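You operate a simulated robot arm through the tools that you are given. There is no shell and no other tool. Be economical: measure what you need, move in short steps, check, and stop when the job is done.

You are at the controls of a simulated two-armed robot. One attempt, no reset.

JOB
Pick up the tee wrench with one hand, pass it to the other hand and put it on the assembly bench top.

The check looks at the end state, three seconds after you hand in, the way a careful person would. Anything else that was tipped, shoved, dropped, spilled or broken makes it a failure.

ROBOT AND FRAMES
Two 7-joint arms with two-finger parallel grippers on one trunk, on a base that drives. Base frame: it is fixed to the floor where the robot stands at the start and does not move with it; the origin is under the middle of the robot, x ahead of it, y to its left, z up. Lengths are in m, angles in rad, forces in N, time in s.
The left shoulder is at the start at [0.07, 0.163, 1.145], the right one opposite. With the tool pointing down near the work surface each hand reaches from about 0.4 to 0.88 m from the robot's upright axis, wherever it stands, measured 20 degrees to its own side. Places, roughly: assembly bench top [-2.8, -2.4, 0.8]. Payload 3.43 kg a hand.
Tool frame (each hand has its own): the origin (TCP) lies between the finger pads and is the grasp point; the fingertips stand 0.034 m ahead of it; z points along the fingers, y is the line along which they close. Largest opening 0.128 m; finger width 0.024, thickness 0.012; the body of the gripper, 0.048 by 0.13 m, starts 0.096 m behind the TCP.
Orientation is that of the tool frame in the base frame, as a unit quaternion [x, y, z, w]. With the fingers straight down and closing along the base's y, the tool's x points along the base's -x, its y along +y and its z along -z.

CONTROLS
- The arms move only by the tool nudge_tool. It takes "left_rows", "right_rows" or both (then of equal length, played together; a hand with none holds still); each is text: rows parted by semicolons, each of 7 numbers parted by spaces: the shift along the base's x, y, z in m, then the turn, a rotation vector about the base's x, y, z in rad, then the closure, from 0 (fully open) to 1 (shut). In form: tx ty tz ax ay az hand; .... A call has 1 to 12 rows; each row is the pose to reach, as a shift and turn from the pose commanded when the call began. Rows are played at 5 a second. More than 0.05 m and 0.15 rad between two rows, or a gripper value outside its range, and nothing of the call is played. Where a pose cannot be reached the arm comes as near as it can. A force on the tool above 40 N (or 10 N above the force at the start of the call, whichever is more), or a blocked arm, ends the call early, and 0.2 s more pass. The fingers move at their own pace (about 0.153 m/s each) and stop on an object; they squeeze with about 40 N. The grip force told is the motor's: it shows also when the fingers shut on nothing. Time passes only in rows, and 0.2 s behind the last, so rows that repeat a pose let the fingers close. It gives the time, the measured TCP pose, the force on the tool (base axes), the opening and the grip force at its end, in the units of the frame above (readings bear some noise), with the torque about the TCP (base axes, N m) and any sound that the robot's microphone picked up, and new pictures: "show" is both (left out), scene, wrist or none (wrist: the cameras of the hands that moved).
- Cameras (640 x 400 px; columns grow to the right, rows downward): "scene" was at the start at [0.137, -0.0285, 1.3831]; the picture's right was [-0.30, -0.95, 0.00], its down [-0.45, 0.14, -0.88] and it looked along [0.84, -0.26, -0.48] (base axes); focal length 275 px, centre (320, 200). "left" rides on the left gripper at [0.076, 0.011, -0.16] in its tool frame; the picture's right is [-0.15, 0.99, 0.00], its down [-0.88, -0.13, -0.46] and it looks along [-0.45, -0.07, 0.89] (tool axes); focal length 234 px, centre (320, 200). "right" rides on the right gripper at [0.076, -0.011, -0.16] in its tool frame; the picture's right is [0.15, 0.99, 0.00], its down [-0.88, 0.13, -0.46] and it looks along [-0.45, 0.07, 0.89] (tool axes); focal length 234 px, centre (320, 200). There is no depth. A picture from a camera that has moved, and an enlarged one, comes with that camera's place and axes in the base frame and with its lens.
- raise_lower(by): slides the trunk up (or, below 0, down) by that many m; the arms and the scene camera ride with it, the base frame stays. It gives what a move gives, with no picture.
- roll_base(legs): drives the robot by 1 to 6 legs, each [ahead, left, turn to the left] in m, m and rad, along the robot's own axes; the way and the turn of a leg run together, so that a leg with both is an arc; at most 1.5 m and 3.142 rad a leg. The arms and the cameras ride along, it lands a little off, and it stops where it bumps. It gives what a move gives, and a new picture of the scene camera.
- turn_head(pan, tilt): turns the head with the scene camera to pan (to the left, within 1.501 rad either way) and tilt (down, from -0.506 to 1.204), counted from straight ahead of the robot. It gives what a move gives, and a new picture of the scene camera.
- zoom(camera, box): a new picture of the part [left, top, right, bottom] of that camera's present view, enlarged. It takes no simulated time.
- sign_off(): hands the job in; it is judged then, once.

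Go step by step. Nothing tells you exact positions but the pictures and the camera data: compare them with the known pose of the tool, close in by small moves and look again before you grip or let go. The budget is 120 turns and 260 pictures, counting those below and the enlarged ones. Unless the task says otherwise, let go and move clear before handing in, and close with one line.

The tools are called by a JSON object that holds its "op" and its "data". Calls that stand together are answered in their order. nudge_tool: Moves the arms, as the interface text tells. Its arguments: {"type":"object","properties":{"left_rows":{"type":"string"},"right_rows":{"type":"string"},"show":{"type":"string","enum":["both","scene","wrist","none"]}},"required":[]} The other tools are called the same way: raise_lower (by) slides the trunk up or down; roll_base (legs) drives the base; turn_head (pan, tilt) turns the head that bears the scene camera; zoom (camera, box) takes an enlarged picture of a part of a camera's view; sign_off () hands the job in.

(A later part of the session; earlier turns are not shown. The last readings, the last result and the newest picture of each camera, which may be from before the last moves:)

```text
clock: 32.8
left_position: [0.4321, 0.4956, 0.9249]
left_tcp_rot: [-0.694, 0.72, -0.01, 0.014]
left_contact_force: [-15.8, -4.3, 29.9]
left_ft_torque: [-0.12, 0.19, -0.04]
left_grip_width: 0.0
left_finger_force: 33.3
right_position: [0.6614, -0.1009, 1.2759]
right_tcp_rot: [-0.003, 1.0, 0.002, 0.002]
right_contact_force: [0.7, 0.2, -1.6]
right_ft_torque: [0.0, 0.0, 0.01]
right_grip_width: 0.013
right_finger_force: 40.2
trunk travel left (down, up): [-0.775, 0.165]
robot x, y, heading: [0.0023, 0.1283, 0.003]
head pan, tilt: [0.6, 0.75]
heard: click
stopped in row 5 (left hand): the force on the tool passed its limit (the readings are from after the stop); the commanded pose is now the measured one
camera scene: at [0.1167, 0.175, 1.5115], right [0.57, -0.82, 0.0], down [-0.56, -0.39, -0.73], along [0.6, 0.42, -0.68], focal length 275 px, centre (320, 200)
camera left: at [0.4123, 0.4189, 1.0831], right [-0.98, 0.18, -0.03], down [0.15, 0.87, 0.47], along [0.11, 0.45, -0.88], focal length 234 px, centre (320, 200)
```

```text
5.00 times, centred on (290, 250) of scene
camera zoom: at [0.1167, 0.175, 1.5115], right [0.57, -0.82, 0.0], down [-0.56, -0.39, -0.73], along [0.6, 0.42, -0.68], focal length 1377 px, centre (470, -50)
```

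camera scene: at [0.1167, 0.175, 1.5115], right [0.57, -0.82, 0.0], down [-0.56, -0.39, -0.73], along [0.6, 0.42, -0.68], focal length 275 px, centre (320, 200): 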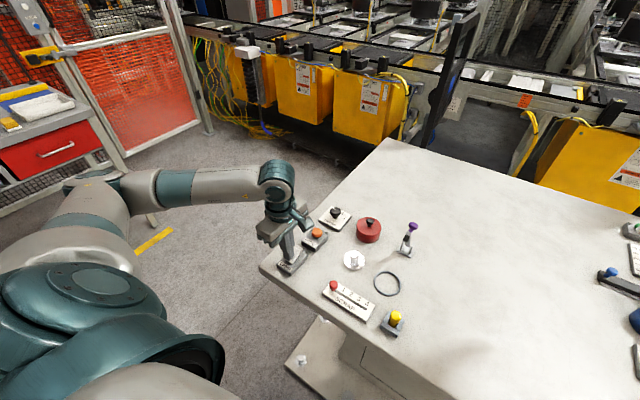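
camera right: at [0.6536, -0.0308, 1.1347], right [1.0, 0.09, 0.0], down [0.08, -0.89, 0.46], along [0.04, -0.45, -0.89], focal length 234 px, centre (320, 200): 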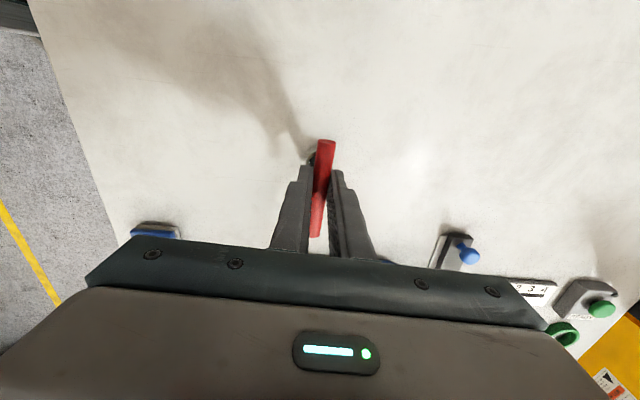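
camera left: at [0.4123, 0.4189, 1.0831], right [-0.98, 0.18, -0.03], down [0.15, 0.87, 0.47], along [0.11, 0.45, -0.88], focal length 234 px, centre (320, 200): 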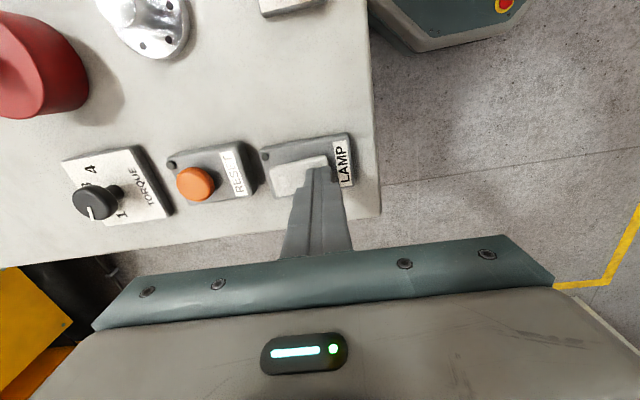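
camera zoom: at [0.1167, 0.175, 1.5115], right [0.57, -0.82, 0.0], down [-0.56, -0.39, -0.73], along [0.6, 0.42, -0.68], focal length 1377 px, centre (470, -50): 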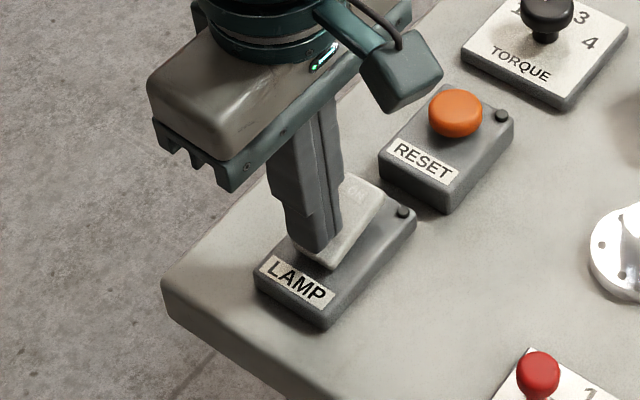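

The lamp is off again. I'll lift the left hand straight up and then back the base away so the handover happens clear of the table.

{"op": "nudge_tool", "data": {"left_rows": "0 0 0.02 0 0 0 1; 0 0 0.06 0 0 0 1; 0 0 0.11 0 0 0 1; 0 0 0.16 0 0 0 1; 0 0 0.21 0 0 0 0.5; 0 0 0.25 0 0 0 0", "show": "none"}}

{"op": "turn_head", "data": {"pan": 0.3, "tilt": 0.7}}

{"op": "zoom", "data": {"camera": "scene", "box": [130, 150, 370, 320]}}

```text
clock: 34.2
left_position: [0.4353, 0.4964, 1.1726]
left_tcp_rot: [-0.694, 0.72, -0.009, 0.014]
left_contact_force: [-0.7, -0.4, 0.1]
left_ft_torque: [0.01, -0.05, 0.03]
left_grip_width: 0.1278
left_finger_force: 0.1
right_position: [0.6631, -0.1007, 1.2749]
right_tcp_rot: [-0.003, 1.0, 0.001, 0.0]
right_contact_force: [0.1, -0.8, -2.5]
right_ft_torque: [0.02, -0.03, 0.01]
right_grip_width: 0.0128
right_finger_force: 39.9
trunk travel left (down, up): [-0.775, 0.165]
robot x, y, heading: [0.006, 0.129, 0.01]
head pan, tilt: [0.6, 0.75]
```

```text
clock: 35.0
left_position: [0.4369, 0.4969, 1.1703]
left_tcp_rot: [-0.694, 0.719, -0.009, 0.013]
left_contact_force: [-0.2, 0.2, -0.1]
left_ft_torque: [0.01, 0.03, -0.01]
left_grip_width: 0.1278
left_finger_force: 0.1
right_position: [0.6654, -0.0994, 1.2738]
right_tcp_rot: [-0.004, 1.0, 0.0, 0.0]
right_contact_force: [-0.8, 0.1, -0.4]
right_ft_torque: [0.04, 0.03, -0.01]
right_grip_width: 0.0127
right_finger_force: 40.0
trunk travel left (down, up): [-0.775, 0.165]
robot x, y, heading: [0.0015, 0.1323, 0.007]
head pan, tilt: [0.3, 0.7]
camera scene: at [0.1338, 0.1555, 1.515], right [0.3, -0.95, 0.0], down [-0.61, -0.19, -0.76], along [0.73, 0.23, -0.64], focal length 275 px, centre (320, 200)
```

scene: 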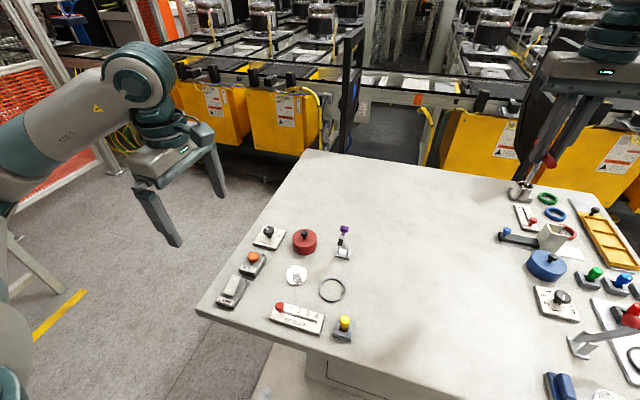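

```text
2.35 times, centred on (250, 235) of scene
camera zoom: at [0.1338, 0.1555, 1.515], right [0.3, -0.95, 0.0], down [-0.61, -0.19, -0.76], along [0.73, 0.23, -0.64], focal length 648 px, centre (485, 118)
```

zoom: 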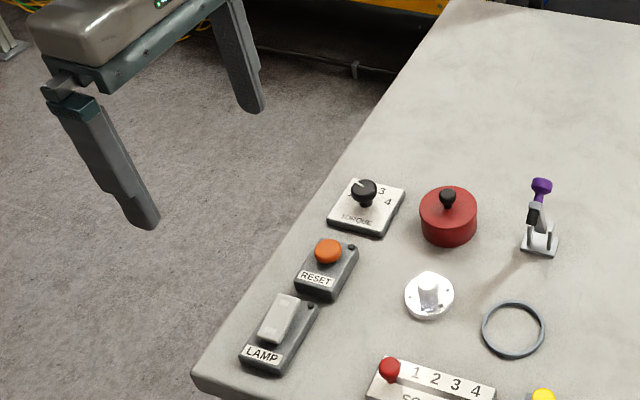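

LAMP is off and everything else is in place. Before driving, I'll look to the sides and as far back as the head goes.

{"op": "turn_head", "data": {"pan": -1.5, "tilt": 0.25}}

{"op": "turn_head", "data": {"pan": 1.5, "tilt": 0.4}}

```text
clock: 36.8
left_position: [0.4359, 0.4963, 1.1696]
left_tcp_rot: [-0.695, 0.719, -0.008, 0.013]
left_contact_force: [-0.3, 0.7, -0.2]
left_ft_torque: [0.01, 0.01, 0.03]
left_grip_width: 0.1279
left_finger_force: 0.0
right_position: [0.6645, -0.0991, 1.2753]
right_tcp_rot: [-0.004, 1.0, 0.001, 0.0]
right_contact_force: [-0.4, -0.3, -1.5]
right_ft_torque: [0.0, -0.02, 0.03]
right_grip_width: 0.0128
right_finger_force: 40.2
trunk travel left (down, up): [-0.775, 0.165]
robot x, y, heading: [0.0017, 0.1283, 0.005]
head pan, tilt: [-1.499, 0.25]
camera scene: at [0.0599, 0.0366, 1.5559], right [-1.0, -0.08, 0.0], down [-0.02, 0.25, -0.97], along [0.07, -0.97, -0.25], focal length 275 px, centre (320, 200)
```

scene: 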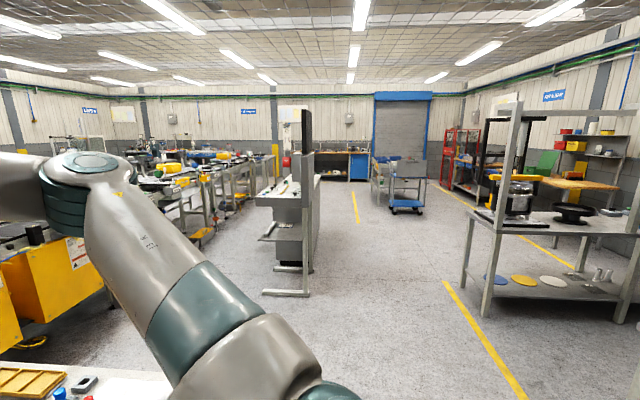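

```text
clock: 39.4
left_position: [0.4362, 0.4963, 1.1696]
left_tcp_rot: [-0.694, 0.72, -0.009, 0.013]
left_contact_force: [-0.3, 0.6, 0.0]
left_ft_torque: [0.01, -0.01, -0.03]
left_grip_width: 0.128
left_finger_force: 0.0
right_position: [0.6653, -0.1, 1.2754]
right_tcp_rot: [-0.004, 1.0, 0.0, 0.0]
right_contact_force: [0.4, 0.2, -0.5]
right_ft_torque: [0.0, 0.03, 0.0]
right_grip_width: 0.0129
right_finger_force: 39.7
trunk travel left (down, up): [-0.775, 0.165]
robot x, y, heading: [0.0012, 0.1294, 0.002]
head pan, tilt: [1.499, 0.4]
camera scene: at [0.0589, 0.2221, 1.5419], right [1.0, -0.07, 0.0], down [-0.03, -0.39, -0.92], along [0.06, 0.92, -0.39], focal length 275 px, centre (320, 200)
```

scene: 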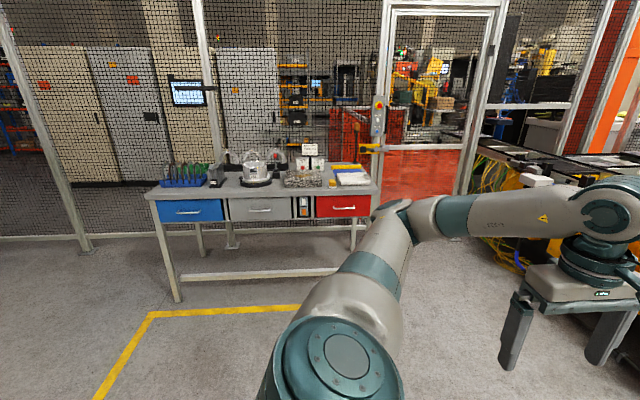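

The way behind looks like open floor, so I'll back off 0.45 m and then turn right a bit to see more.

{"op": "roll_base", "data": {"legs": [[-0.45, 0, 0]]}}

{"op": "turn_head", "data": {"pan": -1.5, "tilt": 0.4}}

```text
clock: 42.1
left_position: [-0.0098, 0.4968, 1.1699]
left_tcp_rot: [-0.696, 0.718, -0.009, 0.013]
left_contact_force: [-0.5, -0.6, -0.1]
left_ft_torque: [0.03, 0.01, 0.02]
left_grip_width: 0.1281
left_finger_force: 0.1
right_position: [0.222, -0.0994, 1.2748]
right_tcp_rot: [-0.005, 1.0, 0.0, 0.0]
right_contact_force: [-0.4, 0.1, -0.5]
right_ft_torque: [-0.01, -0.01, 0.05]
right_grip_width: 0.0127
right_finger_force: 40.1
trunk travel left (down, up): [-0.775, 0.165]
robot x, y, heading: [-0.445, 0.1304, 0.003]
head pan, tilt: [1.499, 0.4]
camera scene: at [-0.3851, 0.2194, 1.5419], right [1.0, -0.06, 0.0], down [-0.03, -0.39, -0.92], along [0.06, 0.92, -0.39], focal length 275 px, centre (320, 200)
```

scene: 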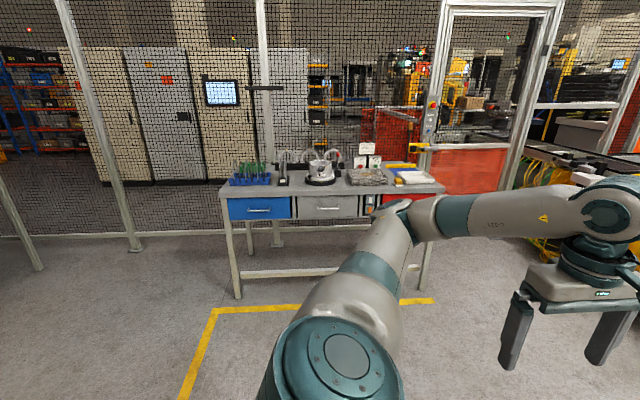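

```text
clock: 44.7
left_position: [-0.0102, 0.4957, 1.1687]
left_tcp_rot: [-0.696, 0.718, -0.009, 0.014]
left_contact_force: [0.9, 0.3, 0.1]
left_ft_torque: [-0.01, 0.04, -0.01]
left_grip_width: 0.128
left_finger_force: 0.0
right_position: [0.2216, -0.0998, 1.2756]
right_tcp_rot: [-0.005, 1.0, 0.0, 0.0]
right_contact_force: [-0.3, 0.5, -1.5]
right_ft_torque: [0.04, 0.03, 0.0]
right_grip_width: 0.0129
right_finger_force: 40.8
trunk travel left (down, up): [-0.775, 0.165]
robot x, y, heading: [-0.439, 0.1289, 0.007]
head pan, tilt: [-1.499, 0.4]
camera scene: at [-0.3845, 0.0346, 1.5419], right [-1.0, -0.08, 0.0], down [-0.03, 0.39, -0.92], along [0.07, -0.92, -0.39], focal length 275 px, centre (320, 200)
```

scene: 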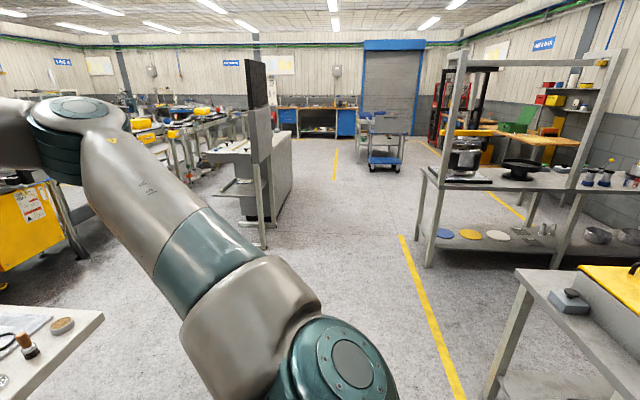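

I can see a nearer bench and a longer one behind it, and I'll work out which is the target later. There is free space here, so I'll do the handover now, bringing the left hand to a sideways standoff.

{"op": "nudge_tool", "data": {"left_rows": "0.019 -0.03 0.004 -0.131 0 0 0; 0.038 -0.06 0.008 -0.262 0 0 0; 0.058 -0.09 0.012 -0.393 0 0 0; 0.077 -0.12 0.016 -0.524 0 0 0; 0.096 -0.15 0.02 -0.654 0 0 0; 0.116 -0.18 0.024 -0.785 0 0 0; 0.135 -0.21 0.028 -0.916 0 0 0; 0.154 -0.24 0.032 -1.047 0 0 0; 0.174 -0.27 0.036 -1.178 0 0 0; 0.193 -0.3 0.04 -1.309 0 0 0; 0.212 -0.33 0.043 -1.44 0 0 0; 0.232 -0.36 0.046 -1.571 0 0 0", "show": "none"}}

{"op": "turn_head", "data": {"pan": 0.0, "tilt": 0.4}}

```text
clock: 47.3
left_position: [0.2252, 0.1354, 1.2162]
left_tcp_rot: [0.502, -0.501, 0.514, 0.482]
left_contact_force: [0.3, 0.3, 0.0]
left_ft_torque: [0.0, 0.02, -0.02]
left_grip_width: 0.128
left_finger_force: 0.0
right_position: [0.2218, -0.1006, 1.2742]
right_tcp_rot: [-0.005, 1.0, 0.002, -0.001]
right_contact_force: [-0.1, 0.0, -0.9]
right_ft_torque: [0.04, -0.01, 0.02]
right_grip_width: 0.0129
right_finger_force: 40.6
trunk travel left (down, up): [-0.775, 0.165]
robot x, y, heading: [-0.4414, 0.129, 0.014]
head pan, tilt: [-1.499, 0.4]
```

```text
clock: 48.9
left_position: [0.2236, 0.1371, 1.2169]
left_tcp_rot: [0.502, -0.502, 0.513, 0.483]
left_contact_force: [0.5, -0.2, 0.7]
left_ft_torque: [0.01, 0.02, 0.0]
left_grip_width: 0.128
left_finger_force: 0.1
right_position: [0.221, -0.0999, 1.275]
right_tcp_rot: [-0.005, 1.0, 0.0, 0.0]
right_contact_force: [-0.1, -0.3, -1.1]
right_ft_torque: [0.02, 0.05, 0.0]
right_grip_width: 0.0129
right_finger_force: 40.0
trunk travel left (down, up): [-0.775, 0.165]
robot x, y, heading: [-0.4475, 0.1295, 0.012]
head pan, tilt: [0.0, 0.4]
camera scene: at [-0.2992, 0.1275, 1.5419], right [0.01, -1.0, 0.0], down [-0.39, 0.0, -0.92], along [0.92, 0.01, -0.39], focal length 275 px, centre (320, 200)
```

scene: 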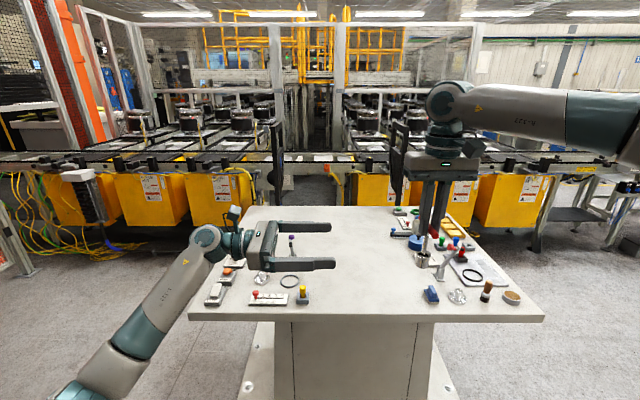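

{"op": "nudge_tool", "data": {"left_rows": "-0.003 -0.03 -0.002 0 0.03 -0.03 0; -0.003 -0.07 -0.002 0 0.03 -0.03 0; -0.003 -0.11 -0.002 0 0.03 -0.03 0; -0.003 -0.14 -0.002 0 0.03 -0.03 0; -0.003 -0.14 -0.002 0 0.03 -0.03 0"}}

{"op": "zoom", "data": {"camera": "scene", "box": [320, 180, 480, 290]}}

{"op": "zoom", "data": {"camera": "left", "box": [220, 60, 420, 220]}}

```text
clock: 50.1
left_position: [0.2168, -0.0057, 1.2141]
left_tcp_rot: [-0.502, 0.502, -0.498, -0.498]
left_contact_force: [-0.2, -0.6, -0.2]
left_ft_torque: [0.01, 0.0, 0.02]
left_grip_width: 0.1278
left_finger_force: 0.2
right_position: [0.2207, -0.1001, 1.2756]
right_tcp_rot: [-0.005, 1.0, 0.0, 0.0]
right_contact_force: [0.4, 0.2, -0.6]
right_ft_torque: [0.02, 0.02, 0.03]
right_grip_width: 0.0127
right_finger_force: 39.9
trunk travel left (down, up): [-0.775, 0.165]
robot x, y, heading: [-0.4402, 0.1258, 0.007]
head pan, tilt: [0.0, 0.4]
camera scene: at [-0.2995, 0.1285, 1.5419], right [0.01, -1.0, 0.0], down [-0.39, 0.0, -0.92], along [0.92, 0.01, -0.39], focal length 275 px, centre (320, 200)
camera left: at [0.2064, 0.1537, 1.2906], right [-0.99, 0.0, -0.15], down [0.13, 0.46, -0.88], along [0.07, -0.89, -0.46], focal length 234 px, centre (320, 200)
```

scene: 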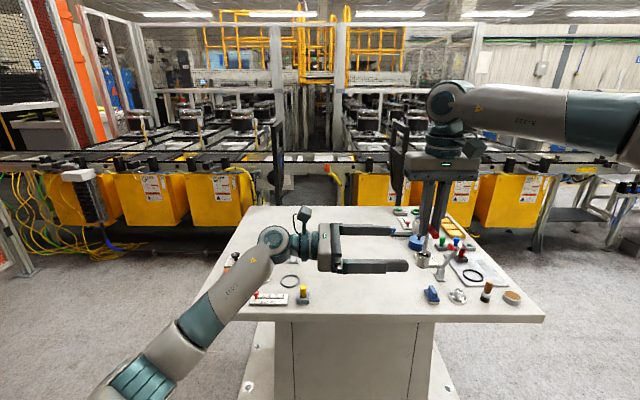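
left: 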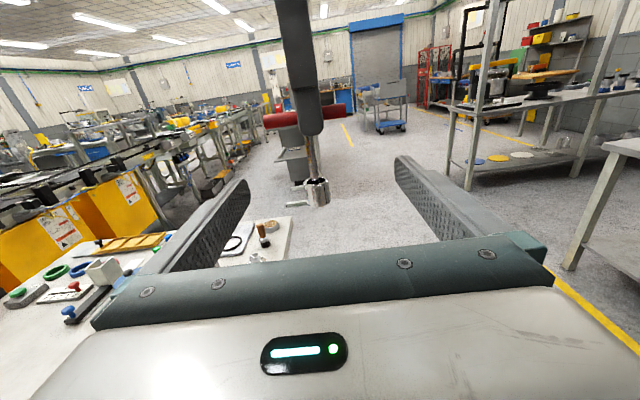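

```text
3.64 times, centred on (400, 235) of scene
camera zoom: at [-0.2995, 0.1285, 1.5419], right [0.01, -1.0, 0.0], down [-0.39, 0.0, -0.92], along [0.92, 0.01, -0.39], focal length 1001 px, centre (29, 73)
```

zoom: 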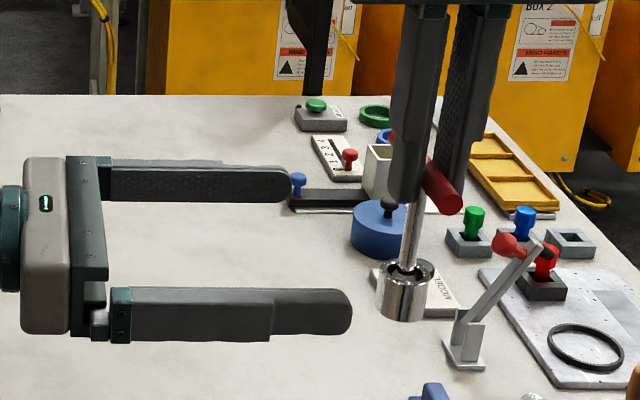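

```text
2.50 times, centred on (320, 140) of left
camera zoom: at [0.2064, 0.1537, 1.2906], right [-0.99, 0.0, -0.15], down [0.13, 0.46, -0.88], along [0.07, -0.89, -0.46], focal length 585 px, centre (320, 350)
```

zoom: 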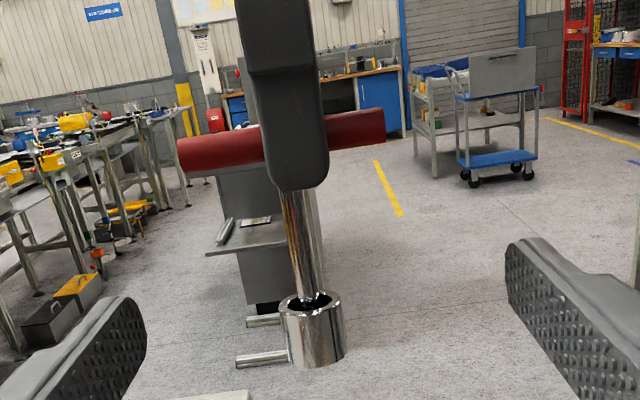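

Stem seen at about [0.223, -0.100], z from 1.188 to 1.240, and the left fingers are level with it. Advancing and closing next.

{"op": "nudge_tool", "data": {"left_rows": "0.006 -0.03 0 0 0 0 0; 0.006 -0.06 0 0 0 0 0; 0.006 -0.074 0 0 0 0 0; 0.006 -0.074 0 0 0 0 0", "show": "wrist"}}

{"op": "zoom", "data": {"camera": "scene", "box": [320, 180, 480, 290]}}

```text
clock: 51.1
left_position: [0.2238, -0.0794, 1.2133]
left_tcp_rot: [0.502, -0.501, 0.499, 0.498]
left_contact_force: [-0.1, 0.2, -0.5]
left_ft_torque: [-0.05, 0.0, 0.03]
left_grip_width: 0.1279
left_finger_force: 0.2
right_position: [0.2207, -0.1002, 1.2747]
right_tcp_rot: [-0.006, 1.0, 0.0, -0.001]
right_contact_force: [0.2, -1.1, -1.5]
right_ft_torque: [-0.02, -0.03, -0.01]
right_grip_width: 0.0128
right_finger_force: 40.1
trunk travel left (down, up): [-0.775, 0.165]
robot x, y, heading: [-0.4422, 0.1254, 0.008]
head pan, tilt: [0.0, 0.4]
camera left: at [0.2133, 0.0794, 1.2901], right [-0.99, 0.0, -0.15], down [0.13, 0.46, -0.88], along [0.07, -0.89, -0.46], focal length 234 px, centre (320, 200)
```

left: 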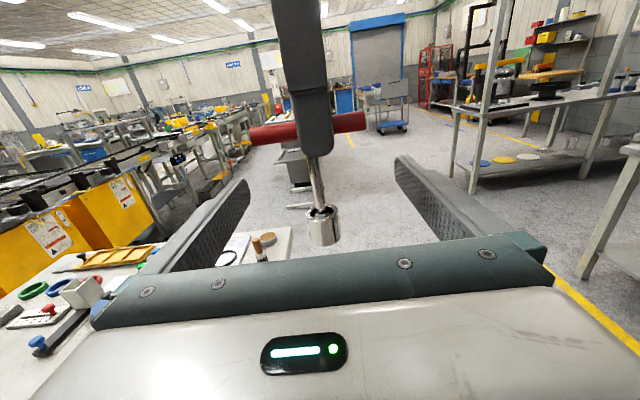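

```text
3.64 times, centred on (400, 235) of scene
camera zoom: at [-0.2991, 0.1275, 1.5419], right [0.01, -1.0, 0.0], down [-0.39, 0.0, -0.92], along [0.92, 0.01, -0.39], focal length 1001 px, centre (29, 73)
```

zoom: 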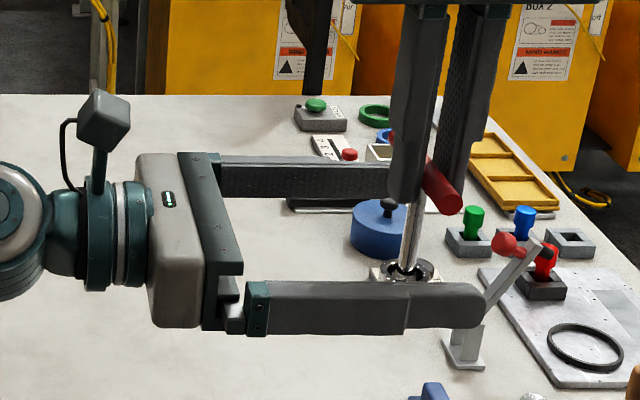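

{"op": "nudge_tool", "data": {"left_rows": "0 0 0 0 0 0 0.4; 0 0 0 0 0 0 0.8; 0 0 0 0 0 0 1; 0 0 0 0 0 0 1; 0 0 0 0 0 0 1", "show": "wrist"}}

{"op": "zoom", "data": {"camera": "scene", "box": [340, 190, 460, 270]}}

```text
clock: 52.3
left_position: [0.2253, -0.078, 1.2136]
left_tcp_rot: [0.503, -0.5, 0.5, 0.496]
left_contact_force: [22.1, -6.0, -0.9]
left_ft_torque: [0.33, 0.26, 0.43]
left_grip_width: 0.0088
left_finger_force: 40.1
right_position: [0.2208, -0.0996, 1.2759]
right_tcp_rot: [-0.006, 1.0, 0.0, -0.001]
right_contact_force: [-20.5, 6.2, -2.0]
right_ft_torque: [0.12, 1.07, 0.05]
right_grip_width: 0.0129
right_finger_force: 40.2
trunk travel left (down, up): [-0.775, 0.165]
robot x, y, heading: [-0.4423, 0.1262, 0.012]
head pan, tilt: [0.0, 0.4]
camera left: at [0.2139, 0.0803, 1.2901], right [-0.99, 0.0, -0.15], down [0.13, 0.46, -0.88], along [0.07, -0.89, -0.46], focal length 234 px, centre (320, 200)
```

left: 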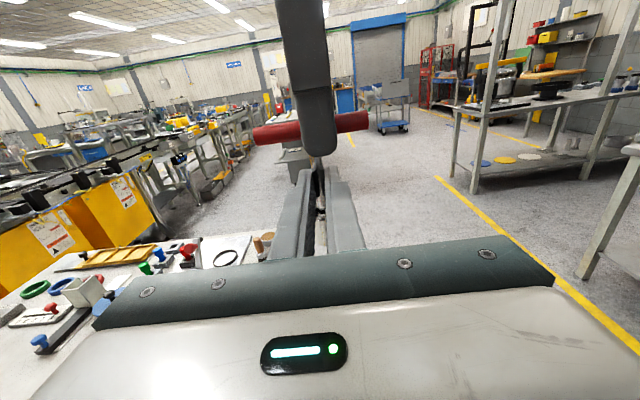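

```text
5.00 times, centred on (400, 230) of scene
camera zoom: at [-0.2993, 0.1276, 1.5419], right [0.01, -1.0, 0.0], down [-0.39, 0.0, -0.92], along [0.92, 0.01, -0.39], focal length 1377 px, centre (-80, 50)
```

zoom: 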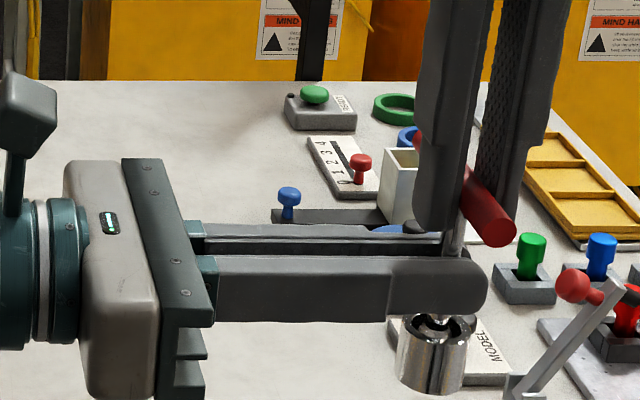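

The left hand has the stem (8.8 mm). I'll ease the x load slightly and then open the right hand.

{"op": "nudge_tool", "data": {"left_rows": "0.003 0 0 0 0 0 1; 0.003 0 0 0 0 0 1; 0.003 0 0 0 0 0 1; 0.003 0 0 0 0 0 1; 0.003 0 0 0 0 0 1", "right_rows": "0 0 0 0 0 0 1; 0 0 0 0 0 0 0.8; 0 0 0 0 0 0 0.6; 0 0 0 0 0 0 0.4; 0 0 0 0 0 0 0.4", "show": "none"}}

{"op": "zoom", "data": {"camera": "scene", "box": [340, 190, 460, 270]}}

```text
clock: 53.5
left_position: [0.2275, -0.0779, 1.2141]
left_tcp_rot: [-0.501, 0.502, -0.499, -0.498]
left_contact_force: [-0.3, 0.1, 0.0]
left_ft_torque: [0.02, -0.01, -0.01]
left_grip_width: 0.0087
left_finger_force: 40.3
right_position: [0.2213, -0.0992, 1.2753]
right_tcp_rot: [-0.004, 1.0, 0.0, 0.001]
right_contact_force: [-0.5, -0.4, 0.1]
right_ft_torque: [-0.01, 0.01, -0.01]
right_grip_width: 0.0768
right_finger_force: 0.0
trunk travel left (down, up): [-0.775, 0.165]
robot x, y, heading: [-0.4416, 0.1256, 0.011]
head pan, tilt: [0.0, 0.4]
```

```text
5.00 times, centred on (400, 230) of scene
camera zoom: at [-0.2993, 0.1277, 1.5419], right [0.01, -1.0, 0.0], down [-0.39, 0.0, -0.92], along [0.92, 0.01, -0.39], focal length 1377 px, centre (-80, 50)
```

zoom: 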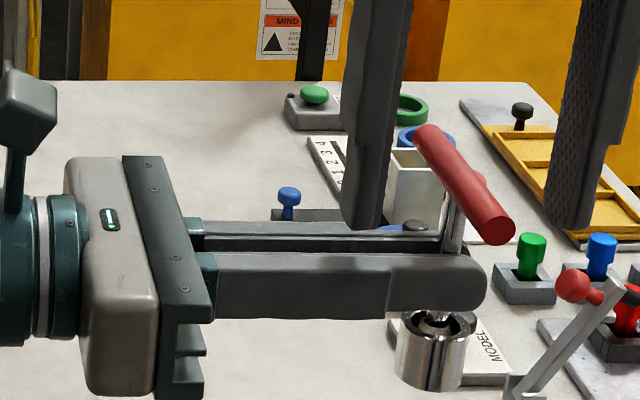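

Handover done: the wrench is held by the left hand. The right hand now moves up and away.

{"op": "nudge_tool", "data": {"right_rows": "0 0 0.03 0 0 0 0.4; 0 0 0.07 0 0 0 0.4; 0 0 0.1 0 0 0 0.4; 0 -0.04 0.1 0 0 0 0.4; 0 -0.08 0.1 0 0 0 0.4; 0 -0.12 0.1 0 0 0 0.4; -0.03 -0.16 0.1 0 0 0 0.4; -0.06 -0.2 0.1 0 0 0 0.4; -0.1 -0.22 0.1 0 0 0 0.4", "show": "scene"}}

```text
clock: 55.5
left_position: [0.2249, -0.0795, 1.2151]
left_tcp_rot: [0.502, -0.502, 0.5, 0.496]
left_contact_force: [-0.5, 0.2, -0.8]
left_ft_torque: [0.03, 0.0, 0.05]
left_grip_width: 0.0086
left_finger_force: 39.7
right_position: [0.1164, -0.3204, 1.375]
right_tcp_rot: [-0.005, 1.0, 0.001, 0.001]
right_contact_force: [-1.1, 0.5, 0.1]
right_ft_torque: [0.0, -0.01, -0.01]
right_grip_width: 0.0768
right_finger_force: 0.0
right hand out of reach, approached as far as the arm can: row 2, 3, 4
trunk travel left (down, up): [-0.775, 0.165]
robot x, y, heading: [-0.4416, 0.1291, 0.004]
head pan, tilt: [0.0, 0.4]
camera scene: at [-0.3021, 0.1267, 1.5422], right [0.01, -1.0, 0.0], down [-0.39, 0.0, -0.92], along [0.92, 0.01, -0.39], focal length 275 px, centre (320, 200)
```

scene: 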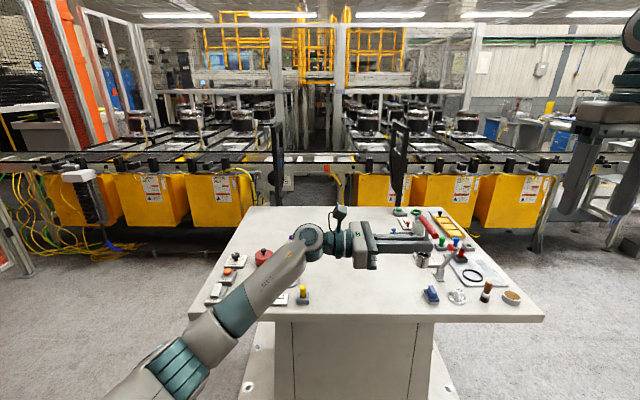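

Next I'll turn the base right by 90° to look at the benches.

{"op": "roll_base", "data": {"legs": [[0, 0, -1.57]]}}

{"op": "turn_head", "data": {"pan": -0.75, "tilt": 0.35}}

```text
clock: 59.8
left_position: [-0.6577, -0.5391, 1.2133]
left_tcp_rot: [0.004, 0.709, 0.003, -0.705]
left_contact_force: [-0.3, -0.2, -0.8]
left_ft_torque: [-0.03, -0.04, -0.02]
left_grip_width: 0.009
left_finger_force: 39.8
right_position: [-0.8977, -0.4289, 1.3742]
right_tcp_rot: [0.708, 0.706, 0.0, -0.001]
right_contact_force: [-0.6, 0.2, -0.1]
right_ft_torque: [0.03, 0.0, 0.01]
right_grip_width: 0.0767
right_finger_force: 0.0
trunk travel left (down, up): [-0.775, 0.165]
robot x, y, heading: [-0.4425, 0.1274, -1.572]
head pan, tilt: [0.0, 0.4]
camera scene: at [-0.4433, -0.0167, 1.5419], right [-1.0, 0.0, 0.0], down [0.0, 0.39, -0.92], along [0.0, -0.92, -0.39], focal length 275 px, centre (320, 200)
```

scene: 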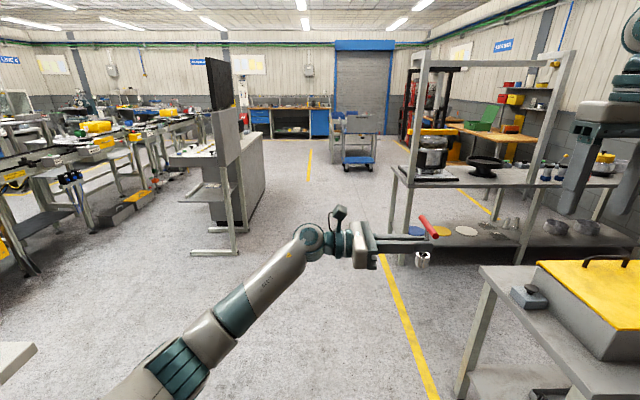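

```text
clock: 60.9
left_position: [-0.6582, -0.5395, 1.2135]
left_tcp_rot: [0.004, 0.71, 0.003, -0.705]
left_contact_force: [-0.5, 0.8, 0.0]
left_ft_torque: [0.02, -0.03, 0.01]
left_grip_width: 0.0089
left_finger_force: 40.5
right_position: [-0.8976, -0.4286, 1.3743]
right_tcp_rot: [0.708, 0.706, 0.0, 0.0]
right_contact_force: [-0.3, 0.4, -0.1]
right_ft_torque: [-0.03, 0.03, 0.04]
right_grip_width: 0.0768
right_finger_force: 0.0
trunk travel left (down, up): [-0.775, 0.165]
robot x, y, heading: [-0.4397, 0.1309, -1.576]
head pan, tilt: [-0.75, 0.351]
camera scene: at [-0.5067, 0.0081, 1.5464], right [-0.73, 0.68, 0.0], down [0.24, 0.25, -0.94], along [-0.64, -0.68, -0.34], focal length 275 px, centre (320, 200)
```

scene: 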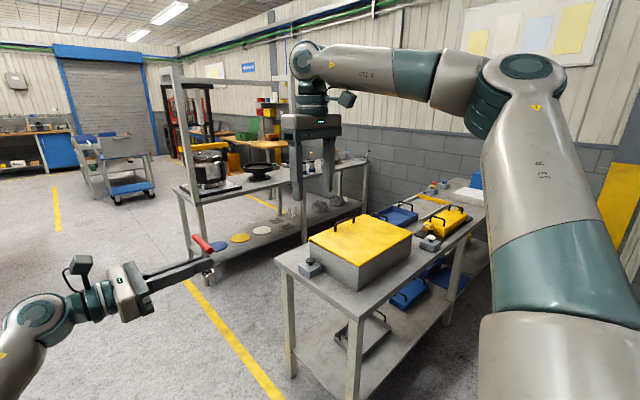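

The near table (y -0.5 to -1.0) carries lidded boxes. The target bench lies beyond it, with front edge y of about -2.15 and framed at one end, so I'll need to travel the aisle between. First I'll tuck both hands in.

{"op": "nudge_tool", "data": {"left_rows": "0.03 0.02 0 0 0 0 1; 0.06 0.04 0 0 0 0 1; 0.09 0.06 0 0 0 0 1; 0.12 0.08 0 0 0 0 1; 0.15 0.11 0 0 0 0 1; 0.18 0.14 0 0 0 0 1; 0.21 0.17 0 0 0 0 1; 0.24 0.2 0 0 0 0 1; 0.25 0.23 0 0 0 0 1", "right_rows": "0 0.02 0 0 0 0 0.4; 0 0.04 0 0 0 0 0.4; 0 0.06 0 0 0 0 0.4; 0 0.08 0 0 0 0 0.4; 0 0.1 0 0 0 0 0.4; 0 0.12 0 0 0 0 0.4; 0 0.14 0 0 0 0 0.4; 0 0.14 0 0 0 0 0.4; 0 0.14 0 0 0 0 0.4", "show": "none"}}

{"op": "turn_head", "data": {"pan": 0, "tilt": 0.7}}

```text
clock: 62.9
left_position: [-0.4074, -0.3086, 1.2126]
left_tcp_rot: [0.004, 0.709, 0.003, -0.705]
left_contact_force: [0.6, 0.0, 0.8]
left_ft_torque: [-0.01, -0.03, -0.01]
left_grip_width: 0.0092
left_finger_force: 40.1
right_position: [-0.898, -0.2878, 1.3755]
right_tcp_rot: [0.708, 0.706, -0.001, 0.0]
right_contact_force: [-0.5, 0.5, -0.3]
right_ft_torque: [-0.03, -0.01, 0.05]
right_grip_width: 0.0768
right_finger_force: 0.1
trunk travel left (down, up): [-0.775, 0.165]
robot x, y, heading: [-0.4445, 0.126, -1.574]
head pan, tilt: [-0.75, 0.351]
```

```text
clock: 64.0
left_position: [-0.4084, -0.3095, 1.2134]
left_tcp_rot: [0.006, 0.709, 0.005, -0.705]
left_contact_force: [-0.4, 0.1, 0.0]
left_ft_torque: [0.03, -0.06, -0.01]
left_grip_width: 0.0088
left_finger_force: 39.4
right_position: [-0.8972, -0.2882, 1.3748]
right_tcp_rot: [0.709, 0.706, 0.0, 0.0]
right_contact_force: [-0.1, 0.1, -1.6]
right_ft_torque: [-0.01, -0.02, -0.01]
right_grip_width: 0.0765
right_finger_force: 0.1
trunk travel left (down, up): [-0.775, 0.165]
robot x, y, heading: [-0.4444, 0.1297, -1.575]
head pan, tilt: [0.0, 0.7]
camera scene: at [-0.4433, -0.0086, 1.5151], right [-1.0, 0.01, 0.0], down [0.0, 0.64, -0.77], along [0.0, -0.77, -0.64], focal length 275 px, centre (320, 200)
```

scene: 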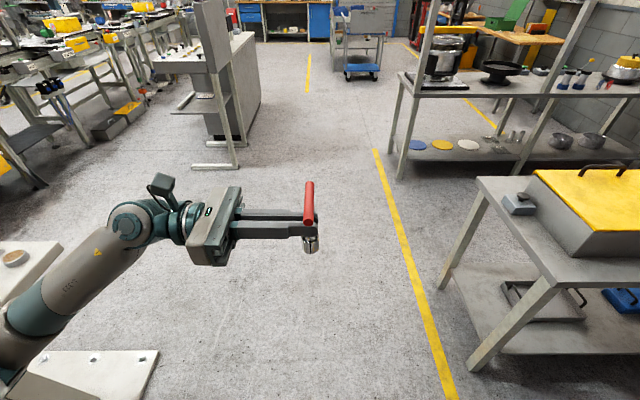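

The way ahead is clear, so I'll drive 1.65 m forward into line with the aisle.

{"op": "roll_base", "data": {"legs": [[0.8, 0, 0], [0.83, 0, 0]]}}

{"op": "turn_head", "data": {"pan": -1.1, "tilt": 0.45}}

```text
clock: 72.2
left_position: [-0.4198, -1.9136, 1.2136]
left_tcp_rot: [0.004, 0.709, 0.003, -0.705]
left_contact_force: [0.0, -0.3, 0.1]
left_ft_torque: [-0.01, -0.06, 0.01]
left_grip_width: 0.0089
left_finger_force: 39.8
right_position: [-0.9089, -1.8944, 1.3754]
right_tcp_rot: [0.708, 0.706, 0.001, 0.0]
right_contact_force: [0.0, -0.6, 0.2]
right_ft_torque: [0.0, -0.01, 0.0]
right_grip_width: 0.0766
right_finger_force: 0.1
trunk travel left (down, up): [-0.775, 0.165]
robot x, y, heading: [-0.4537, -1.4764, -1.575]
head pan, tilt: [0.0, 0.7]
camera scene: at [-0.4551, -1.6132, 1.5151], right [-1.0, 0.0, 0.0], down [0.0, 0.64, -0.77], along [0.0, -0.77, -0.64], focal length 275 px, centre (320, 200)
```

scene: 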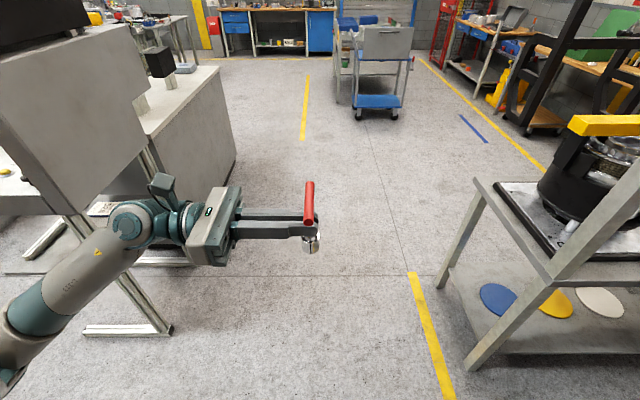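

```text
clock: 73.5
left_position: [-0.42, -1.9153, 1.2117]
left_tcp_rot: [0.004, 0.71, 0.003, -0.704]
left_contact_force: [-0.1, 0.1, -0.5]
left_ft_torque: [0.01, -0.04, 0.0]
left_grip_width: 0.0089
left_finger_force: 39.9
right_position: [-0.9083, -1.8947, 1.3758]
right_tcp_rot: [0.708, 0.706, 0.0, 0.0]
right_contact_force: [0.2, -0.1, -0.1]
right_ft_torque: [-0.05, -0.03, 0.0]
right_grip_width: 0.0768
right_finger_force: 0.0
trunk travel left (down, up): [-0.775, 0.165]
robot x, y, heading: [-0.4557, -1.4775, -1.572]
head pan, tilt: [-1.1, 0.45]
camera scene: at [-0.5369, -1.5704, 1.5372], right [-0.45, 0.89, 0.0], down [0.39, 0.2, -0.9], along [-0.8, -0.41, -0.44], focal length 275 px, centre (320, 200)
```

scene: 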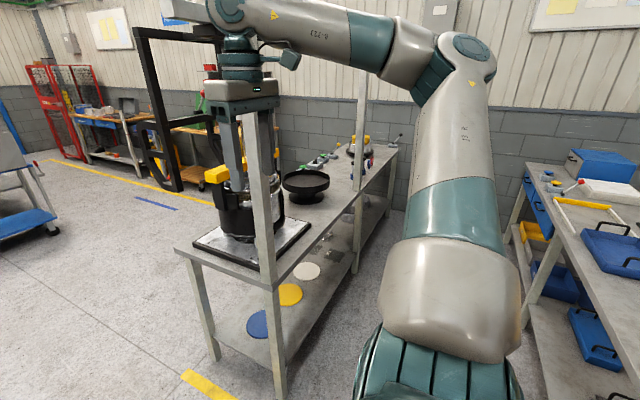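

{"op": "zoom", "data": {"camera": "scene", "box": [260, 110, 420, 220]}}

```text
3.64 times, centred on (340, 165) of scene
camera zoom: at [-0.5369, -1.5704, 1.5372], right [-0.45, 0.89, 0.0], down [0.39, 0.2, -0.9], along [-0.8, -0.41, -0.44], focal length 1001 px, centre (247, 327)
```

zoom: 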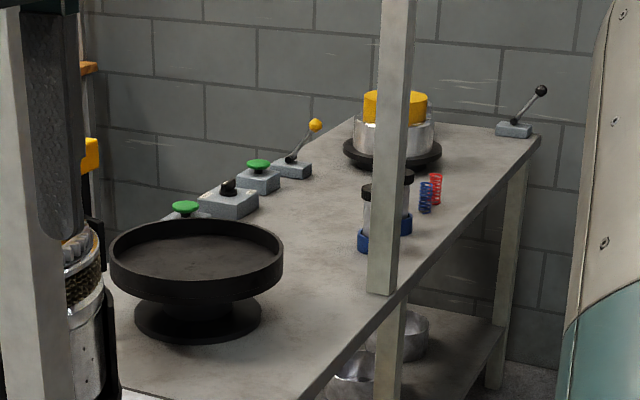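

The bench is one long top with a frame post at x of about -2.3 and open space around x -2.15 and x -2.5. I'll strafe right along the aisle and look again.

{"op": "roll_base", "data": {"legs": [[0, -0.9, 0]]}}

{"op": "turn_head", "data": {"pan": -0.6, "tilt": 0.5}}

```text
clock: 78.3
left_position: [-1.3313, -1.9116, 1.2126]
left_tcp_rot: [0.004, 0.71, 0.004, -0.705]
left_contact_force: [0.2, 0.2, 0.6]
left_ft_torque: [0.02, -0.03, -0.01]
left_grip_width: 0.0091
left_finger_force: 40.0
right_position: [-1.8214, -1.8916, 1.3756]
right_tcp_rot: [0.708, 0.707, 0.001, -0.001]
right_contact_force: [-0.1, 0.0, 0.5]
right_ft_torque: [0.01, -0.01, 0.01]
right_grip_width: 0.0769
right_finger_force: 0.1
trunk travel left (down, up): [-0.775, 0.165]
robot x, y, heading: [-1.3646, -1.4733, -1.573]
head pan, tilt: [-1.1, 0.45]
camera scene: at [-1.4495, -1.5677, 1.5373], right [-0.45, 0.89, 0.0], down [0.39, 0.2, -0.9], along [-0.8, -0.41, -0.44], focal length 275 px, centre (320, 200)
```

scene: 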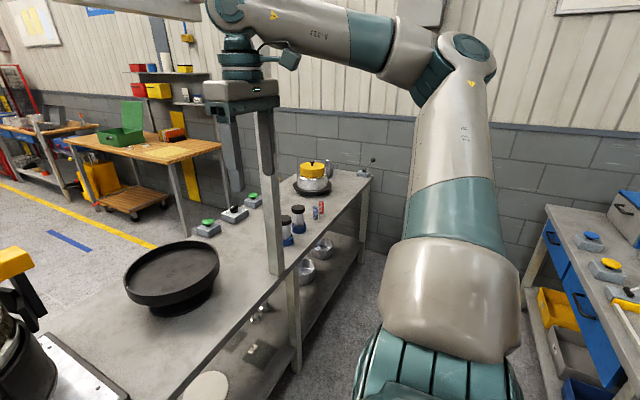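

```text
clock: 79.2
left_position: [-1.3317, -1.9112, 1.2132]
left_tcp_rot: [0.004, 0.71, 0.003, -0.705]
left_contact_force: [-0.2, -0.1, 0.4]
left_ft_torque: [0.03, 0.0, -0.03]
left_grip_width: 0.0088
left_finger_force: 39.8
right_position: [-1.8217, -1.8911, 1.3761]
right_tcp_rot: [0.708, 0.707, 0.0, 0.0]
right_contact_force: [-1.0, -0.8, 0.5]
right_ft_torque: [0.01, -0.01, 0.01]
right_grip_width: 0.077
right_finger_force: 0.0
trunk travel left (down, up): [-0.775, 0.165]
robot x, y, heading: [-1.3709, -1.4736, -1.574]
head pan, tilt: [-0.6, 0.499]
camera scene: at [-1.4195, -1.601, 1.5328], right [-0.82, 0.57, 0.0], down [0.27, 0.39, -0.88], along [-0.5, -0.72, -0.48], focal length 275 px, centre (320, 200)
```

scene: 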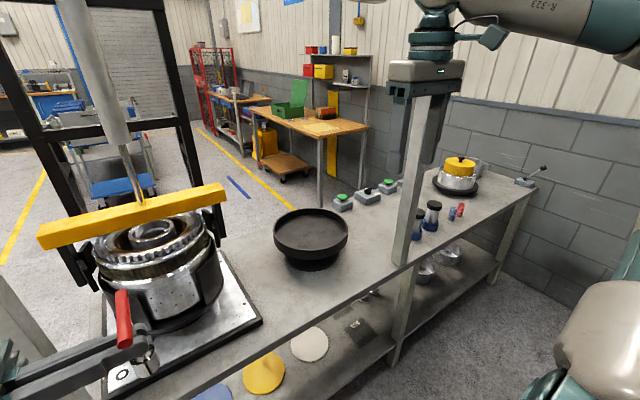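

The open spot is around (-2.47, -2.42), between the jars at the front and the button boxes at the back, right of the post. I'll strafe further right to bring the left hand in line with it.

{"op": "roll_base", "data": {"legs": [[0, -0.65, 0], [0, -0.65, 0]]}}

{"op": "turn_head", "data": {"pan": 0.15, "tilt": 0.6}}

```text
clock: 86.1
left_position: [-2.6411, -1.9031, 1.212]
left_tcp_rot: [0.004, 0.709, 0.004, -0.705]
left_contact_force: [0.3, 0.2, -0.5]
left_ft_torque: [0.03, 0.02, -0.02]
left_grip_width: 0.0088
left_finger_force: 40.0
right_position: [-3.1312, -1.8813, 1.3758]
right_tcp_rot: [0.708, 0.706, 0.0, 0.0]
right_contact_force: [0.6, 0.0, 0.3]
right_ft_torque: [-0.02, -0.02, -0.04]
right_grip_width: 0.0768
right_finger_force: 0.0
trunk travel left (down, up): [-0.775, 0.165]
robot x, y, heading: [-2.675, -1.4655, -1.579]
head pan, tilt: [-0.6, 0.499]
camera scene: at [-2.7273, -1.5924, 1.5328], right [-0.82, 0.57, 0.0], down [0.27, 0.39, -0.88], along [-0.5, -0.72, -0.48], focal length 275 px, centre (320, 200)
```

scene: 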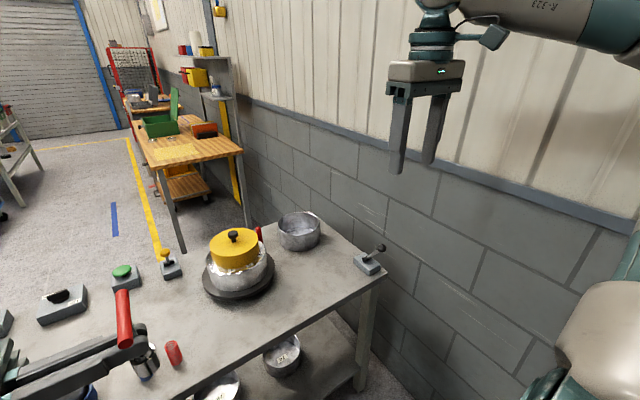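

```text
clock: 87.2
left_position: [-2.6422, -1.904, 1.2126]
left_tcp_rot: [0.005, 0.71, 0.004, -0.704]
left_contact_force: [0.2, 0.3, 0.4]
left_ft_torque: [0.02, -0.06, -0.02]
left_grip_width: 0.0088
left_finger_force: 40.6
right_position: [-3.1317, -1.8815, 1.3754]
right_tcp_rot: [0.708, 0.706, -0.001, 0.0]
right_contact_force: [-0.8, -0.7, -0.5]
right_ft_torque: [-0.03, 0.0, -0.01]
right_grip_width: 0.077
right_finger_force: 0.1
trunk travel left (down, up): [-0.775, 0.165]
robot x, y, heading: [-2.6745, -1.4671, -1.578]
head pan, tilt: [0.15, 0.6]
camera scene: at [-2.6633, -1.6051, 1.5237], right [-0.99, -0.14, 0.0], down [-0.08, 0.56, -0.82], along [0.12, -0.82, -0.57], focal length 275 px, centre (320, 200)
```

scene: 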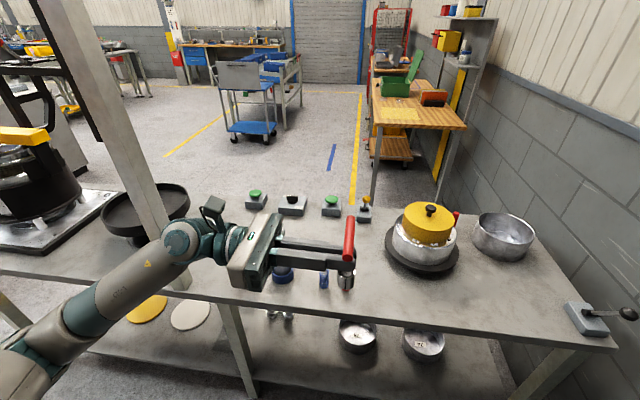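

From here the clear area centres on about (-2.58, -2.41). I'll shift the base 0.12 m right for elbow room from the post, then turn the left hand to point down so the wrench lies flat.

{"op": "roll_base", "data": {"legs": [[0, -0.12, 0]]}}

{"op": "nudge_tool", "data": {"left_rows": "0.01 0 0 0 -0.131 0 1; 0.02 0 0 0 -0.262 0 1; 0.03 0 0 0 -0.393 0 1; 0.04 0 0 0 -0.524 0 1; 0.05 0 0 0 -0.654 0 1; 0.06 0 0 0 -0.785 0 1; 0.07 0 0 0 -0.916 0 1; 0.08 0 0 0 -1.047 0 1; 0.09 0 0 0 -1.178 0 1; 0.1 0 0 0 -1.309 0 1; 0.11 0 0 0 -1.44 0 1; 0.12 0 0 0 -1.571 0 1"}}

```text
clock: 88.4
left_position: [-2.7614, -1.9033, 1.212]
left_tcp_rot: [0.005, 0.71, 0.004, -0.704]
left_contact_force: [0.9, 0.0, -0.1]
left_ft_torque: [0.01, -0.02, 0.01]
left_grip_width: 0.0089
left_finger_force: 40.6
right_position: [-3.2512, -1.8803, 1.3765]
right_tcp_rot: [0.709, 0.705, -0.001, -0.001]
right_contact_force: [0.3, 0.2, -0.6]
right_ft_torque: [-0.02, -0.02, 0.03]
right_grip_width: 0.0769
right_finger_force: 0.0
trunk travel left (down, up): [-0.775, 0.165]
robot x, y, heading: [-2.7982, -1.4621, -1.578]
head pan, tilt: [0.15, 0.6]
camera scene: at [-2.7824, -1.6043, 1.5237], right [-0.99, -0.14, 0.0], down [-0.08, 0.56, -0.82], along [0.12, -0.82, -0.57], focal length 275 px, centre (320, 200)
```

scene: 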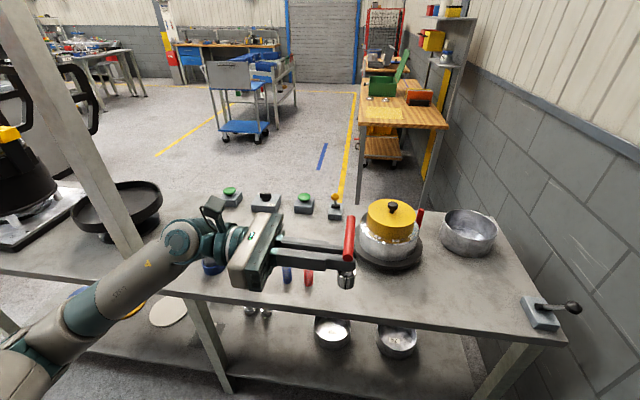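

```text
clock: 91.0
left_position: [-2.6433, -1.902, 1.2135]
left_tcp_rot: [0.001, 1.0, 0.008, 0.005]
left_contact_force: [0.7, -1.0, 0.0]
left_ft_torque: [-0.02, -0.01, 0.01]
left_grip_width: 0.009
left_finger_force: 40.4
right_position: [-3.2526, -1.8808, 1.3761]
right_tcp_rot: [0.709, 0.706, -0.001, 0.001]
right_contact_force: [0.1, 0.5, 0.1]
right_ft_torque: [-0.02, -0.01, -0.02]
right_grip_width: 0.0768
right_finger_force: 0.0
trunk travel left (down, up): [-0.775, 0.165]
robot x, y, heading: [-2.7941, -1.4653, -1.582]
head pan, tilt: [0.15, 0.6]
camera scene: at [-2.785, -1.6044, 1.5237], right [-0.99, -0.14, 0.0], down [-0.08, 0.56, -0.82], along [0.12, -0.82, -0.57], focal length 275 px, centre (320, 200)
camera left: at [-2.7203, -1.8943, 1.3713], right [0.15, 0.99, 0.02], down [0.88, -0.14, 0.46], along [0.46, -0.05, -0.89], focal length 234 px, centre (320, 200)
```

scene: 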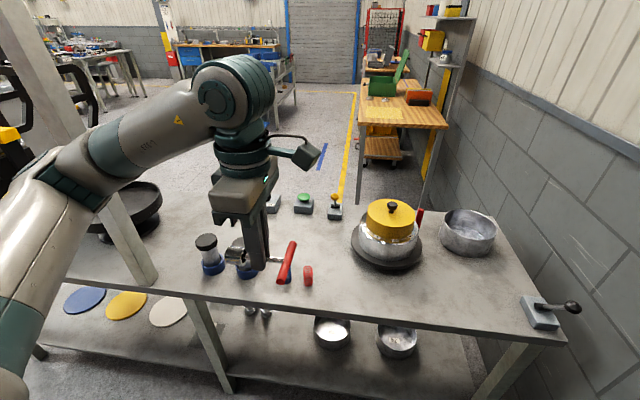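
left: 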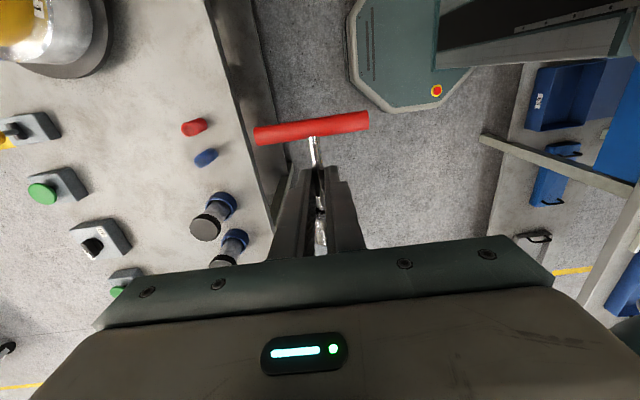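

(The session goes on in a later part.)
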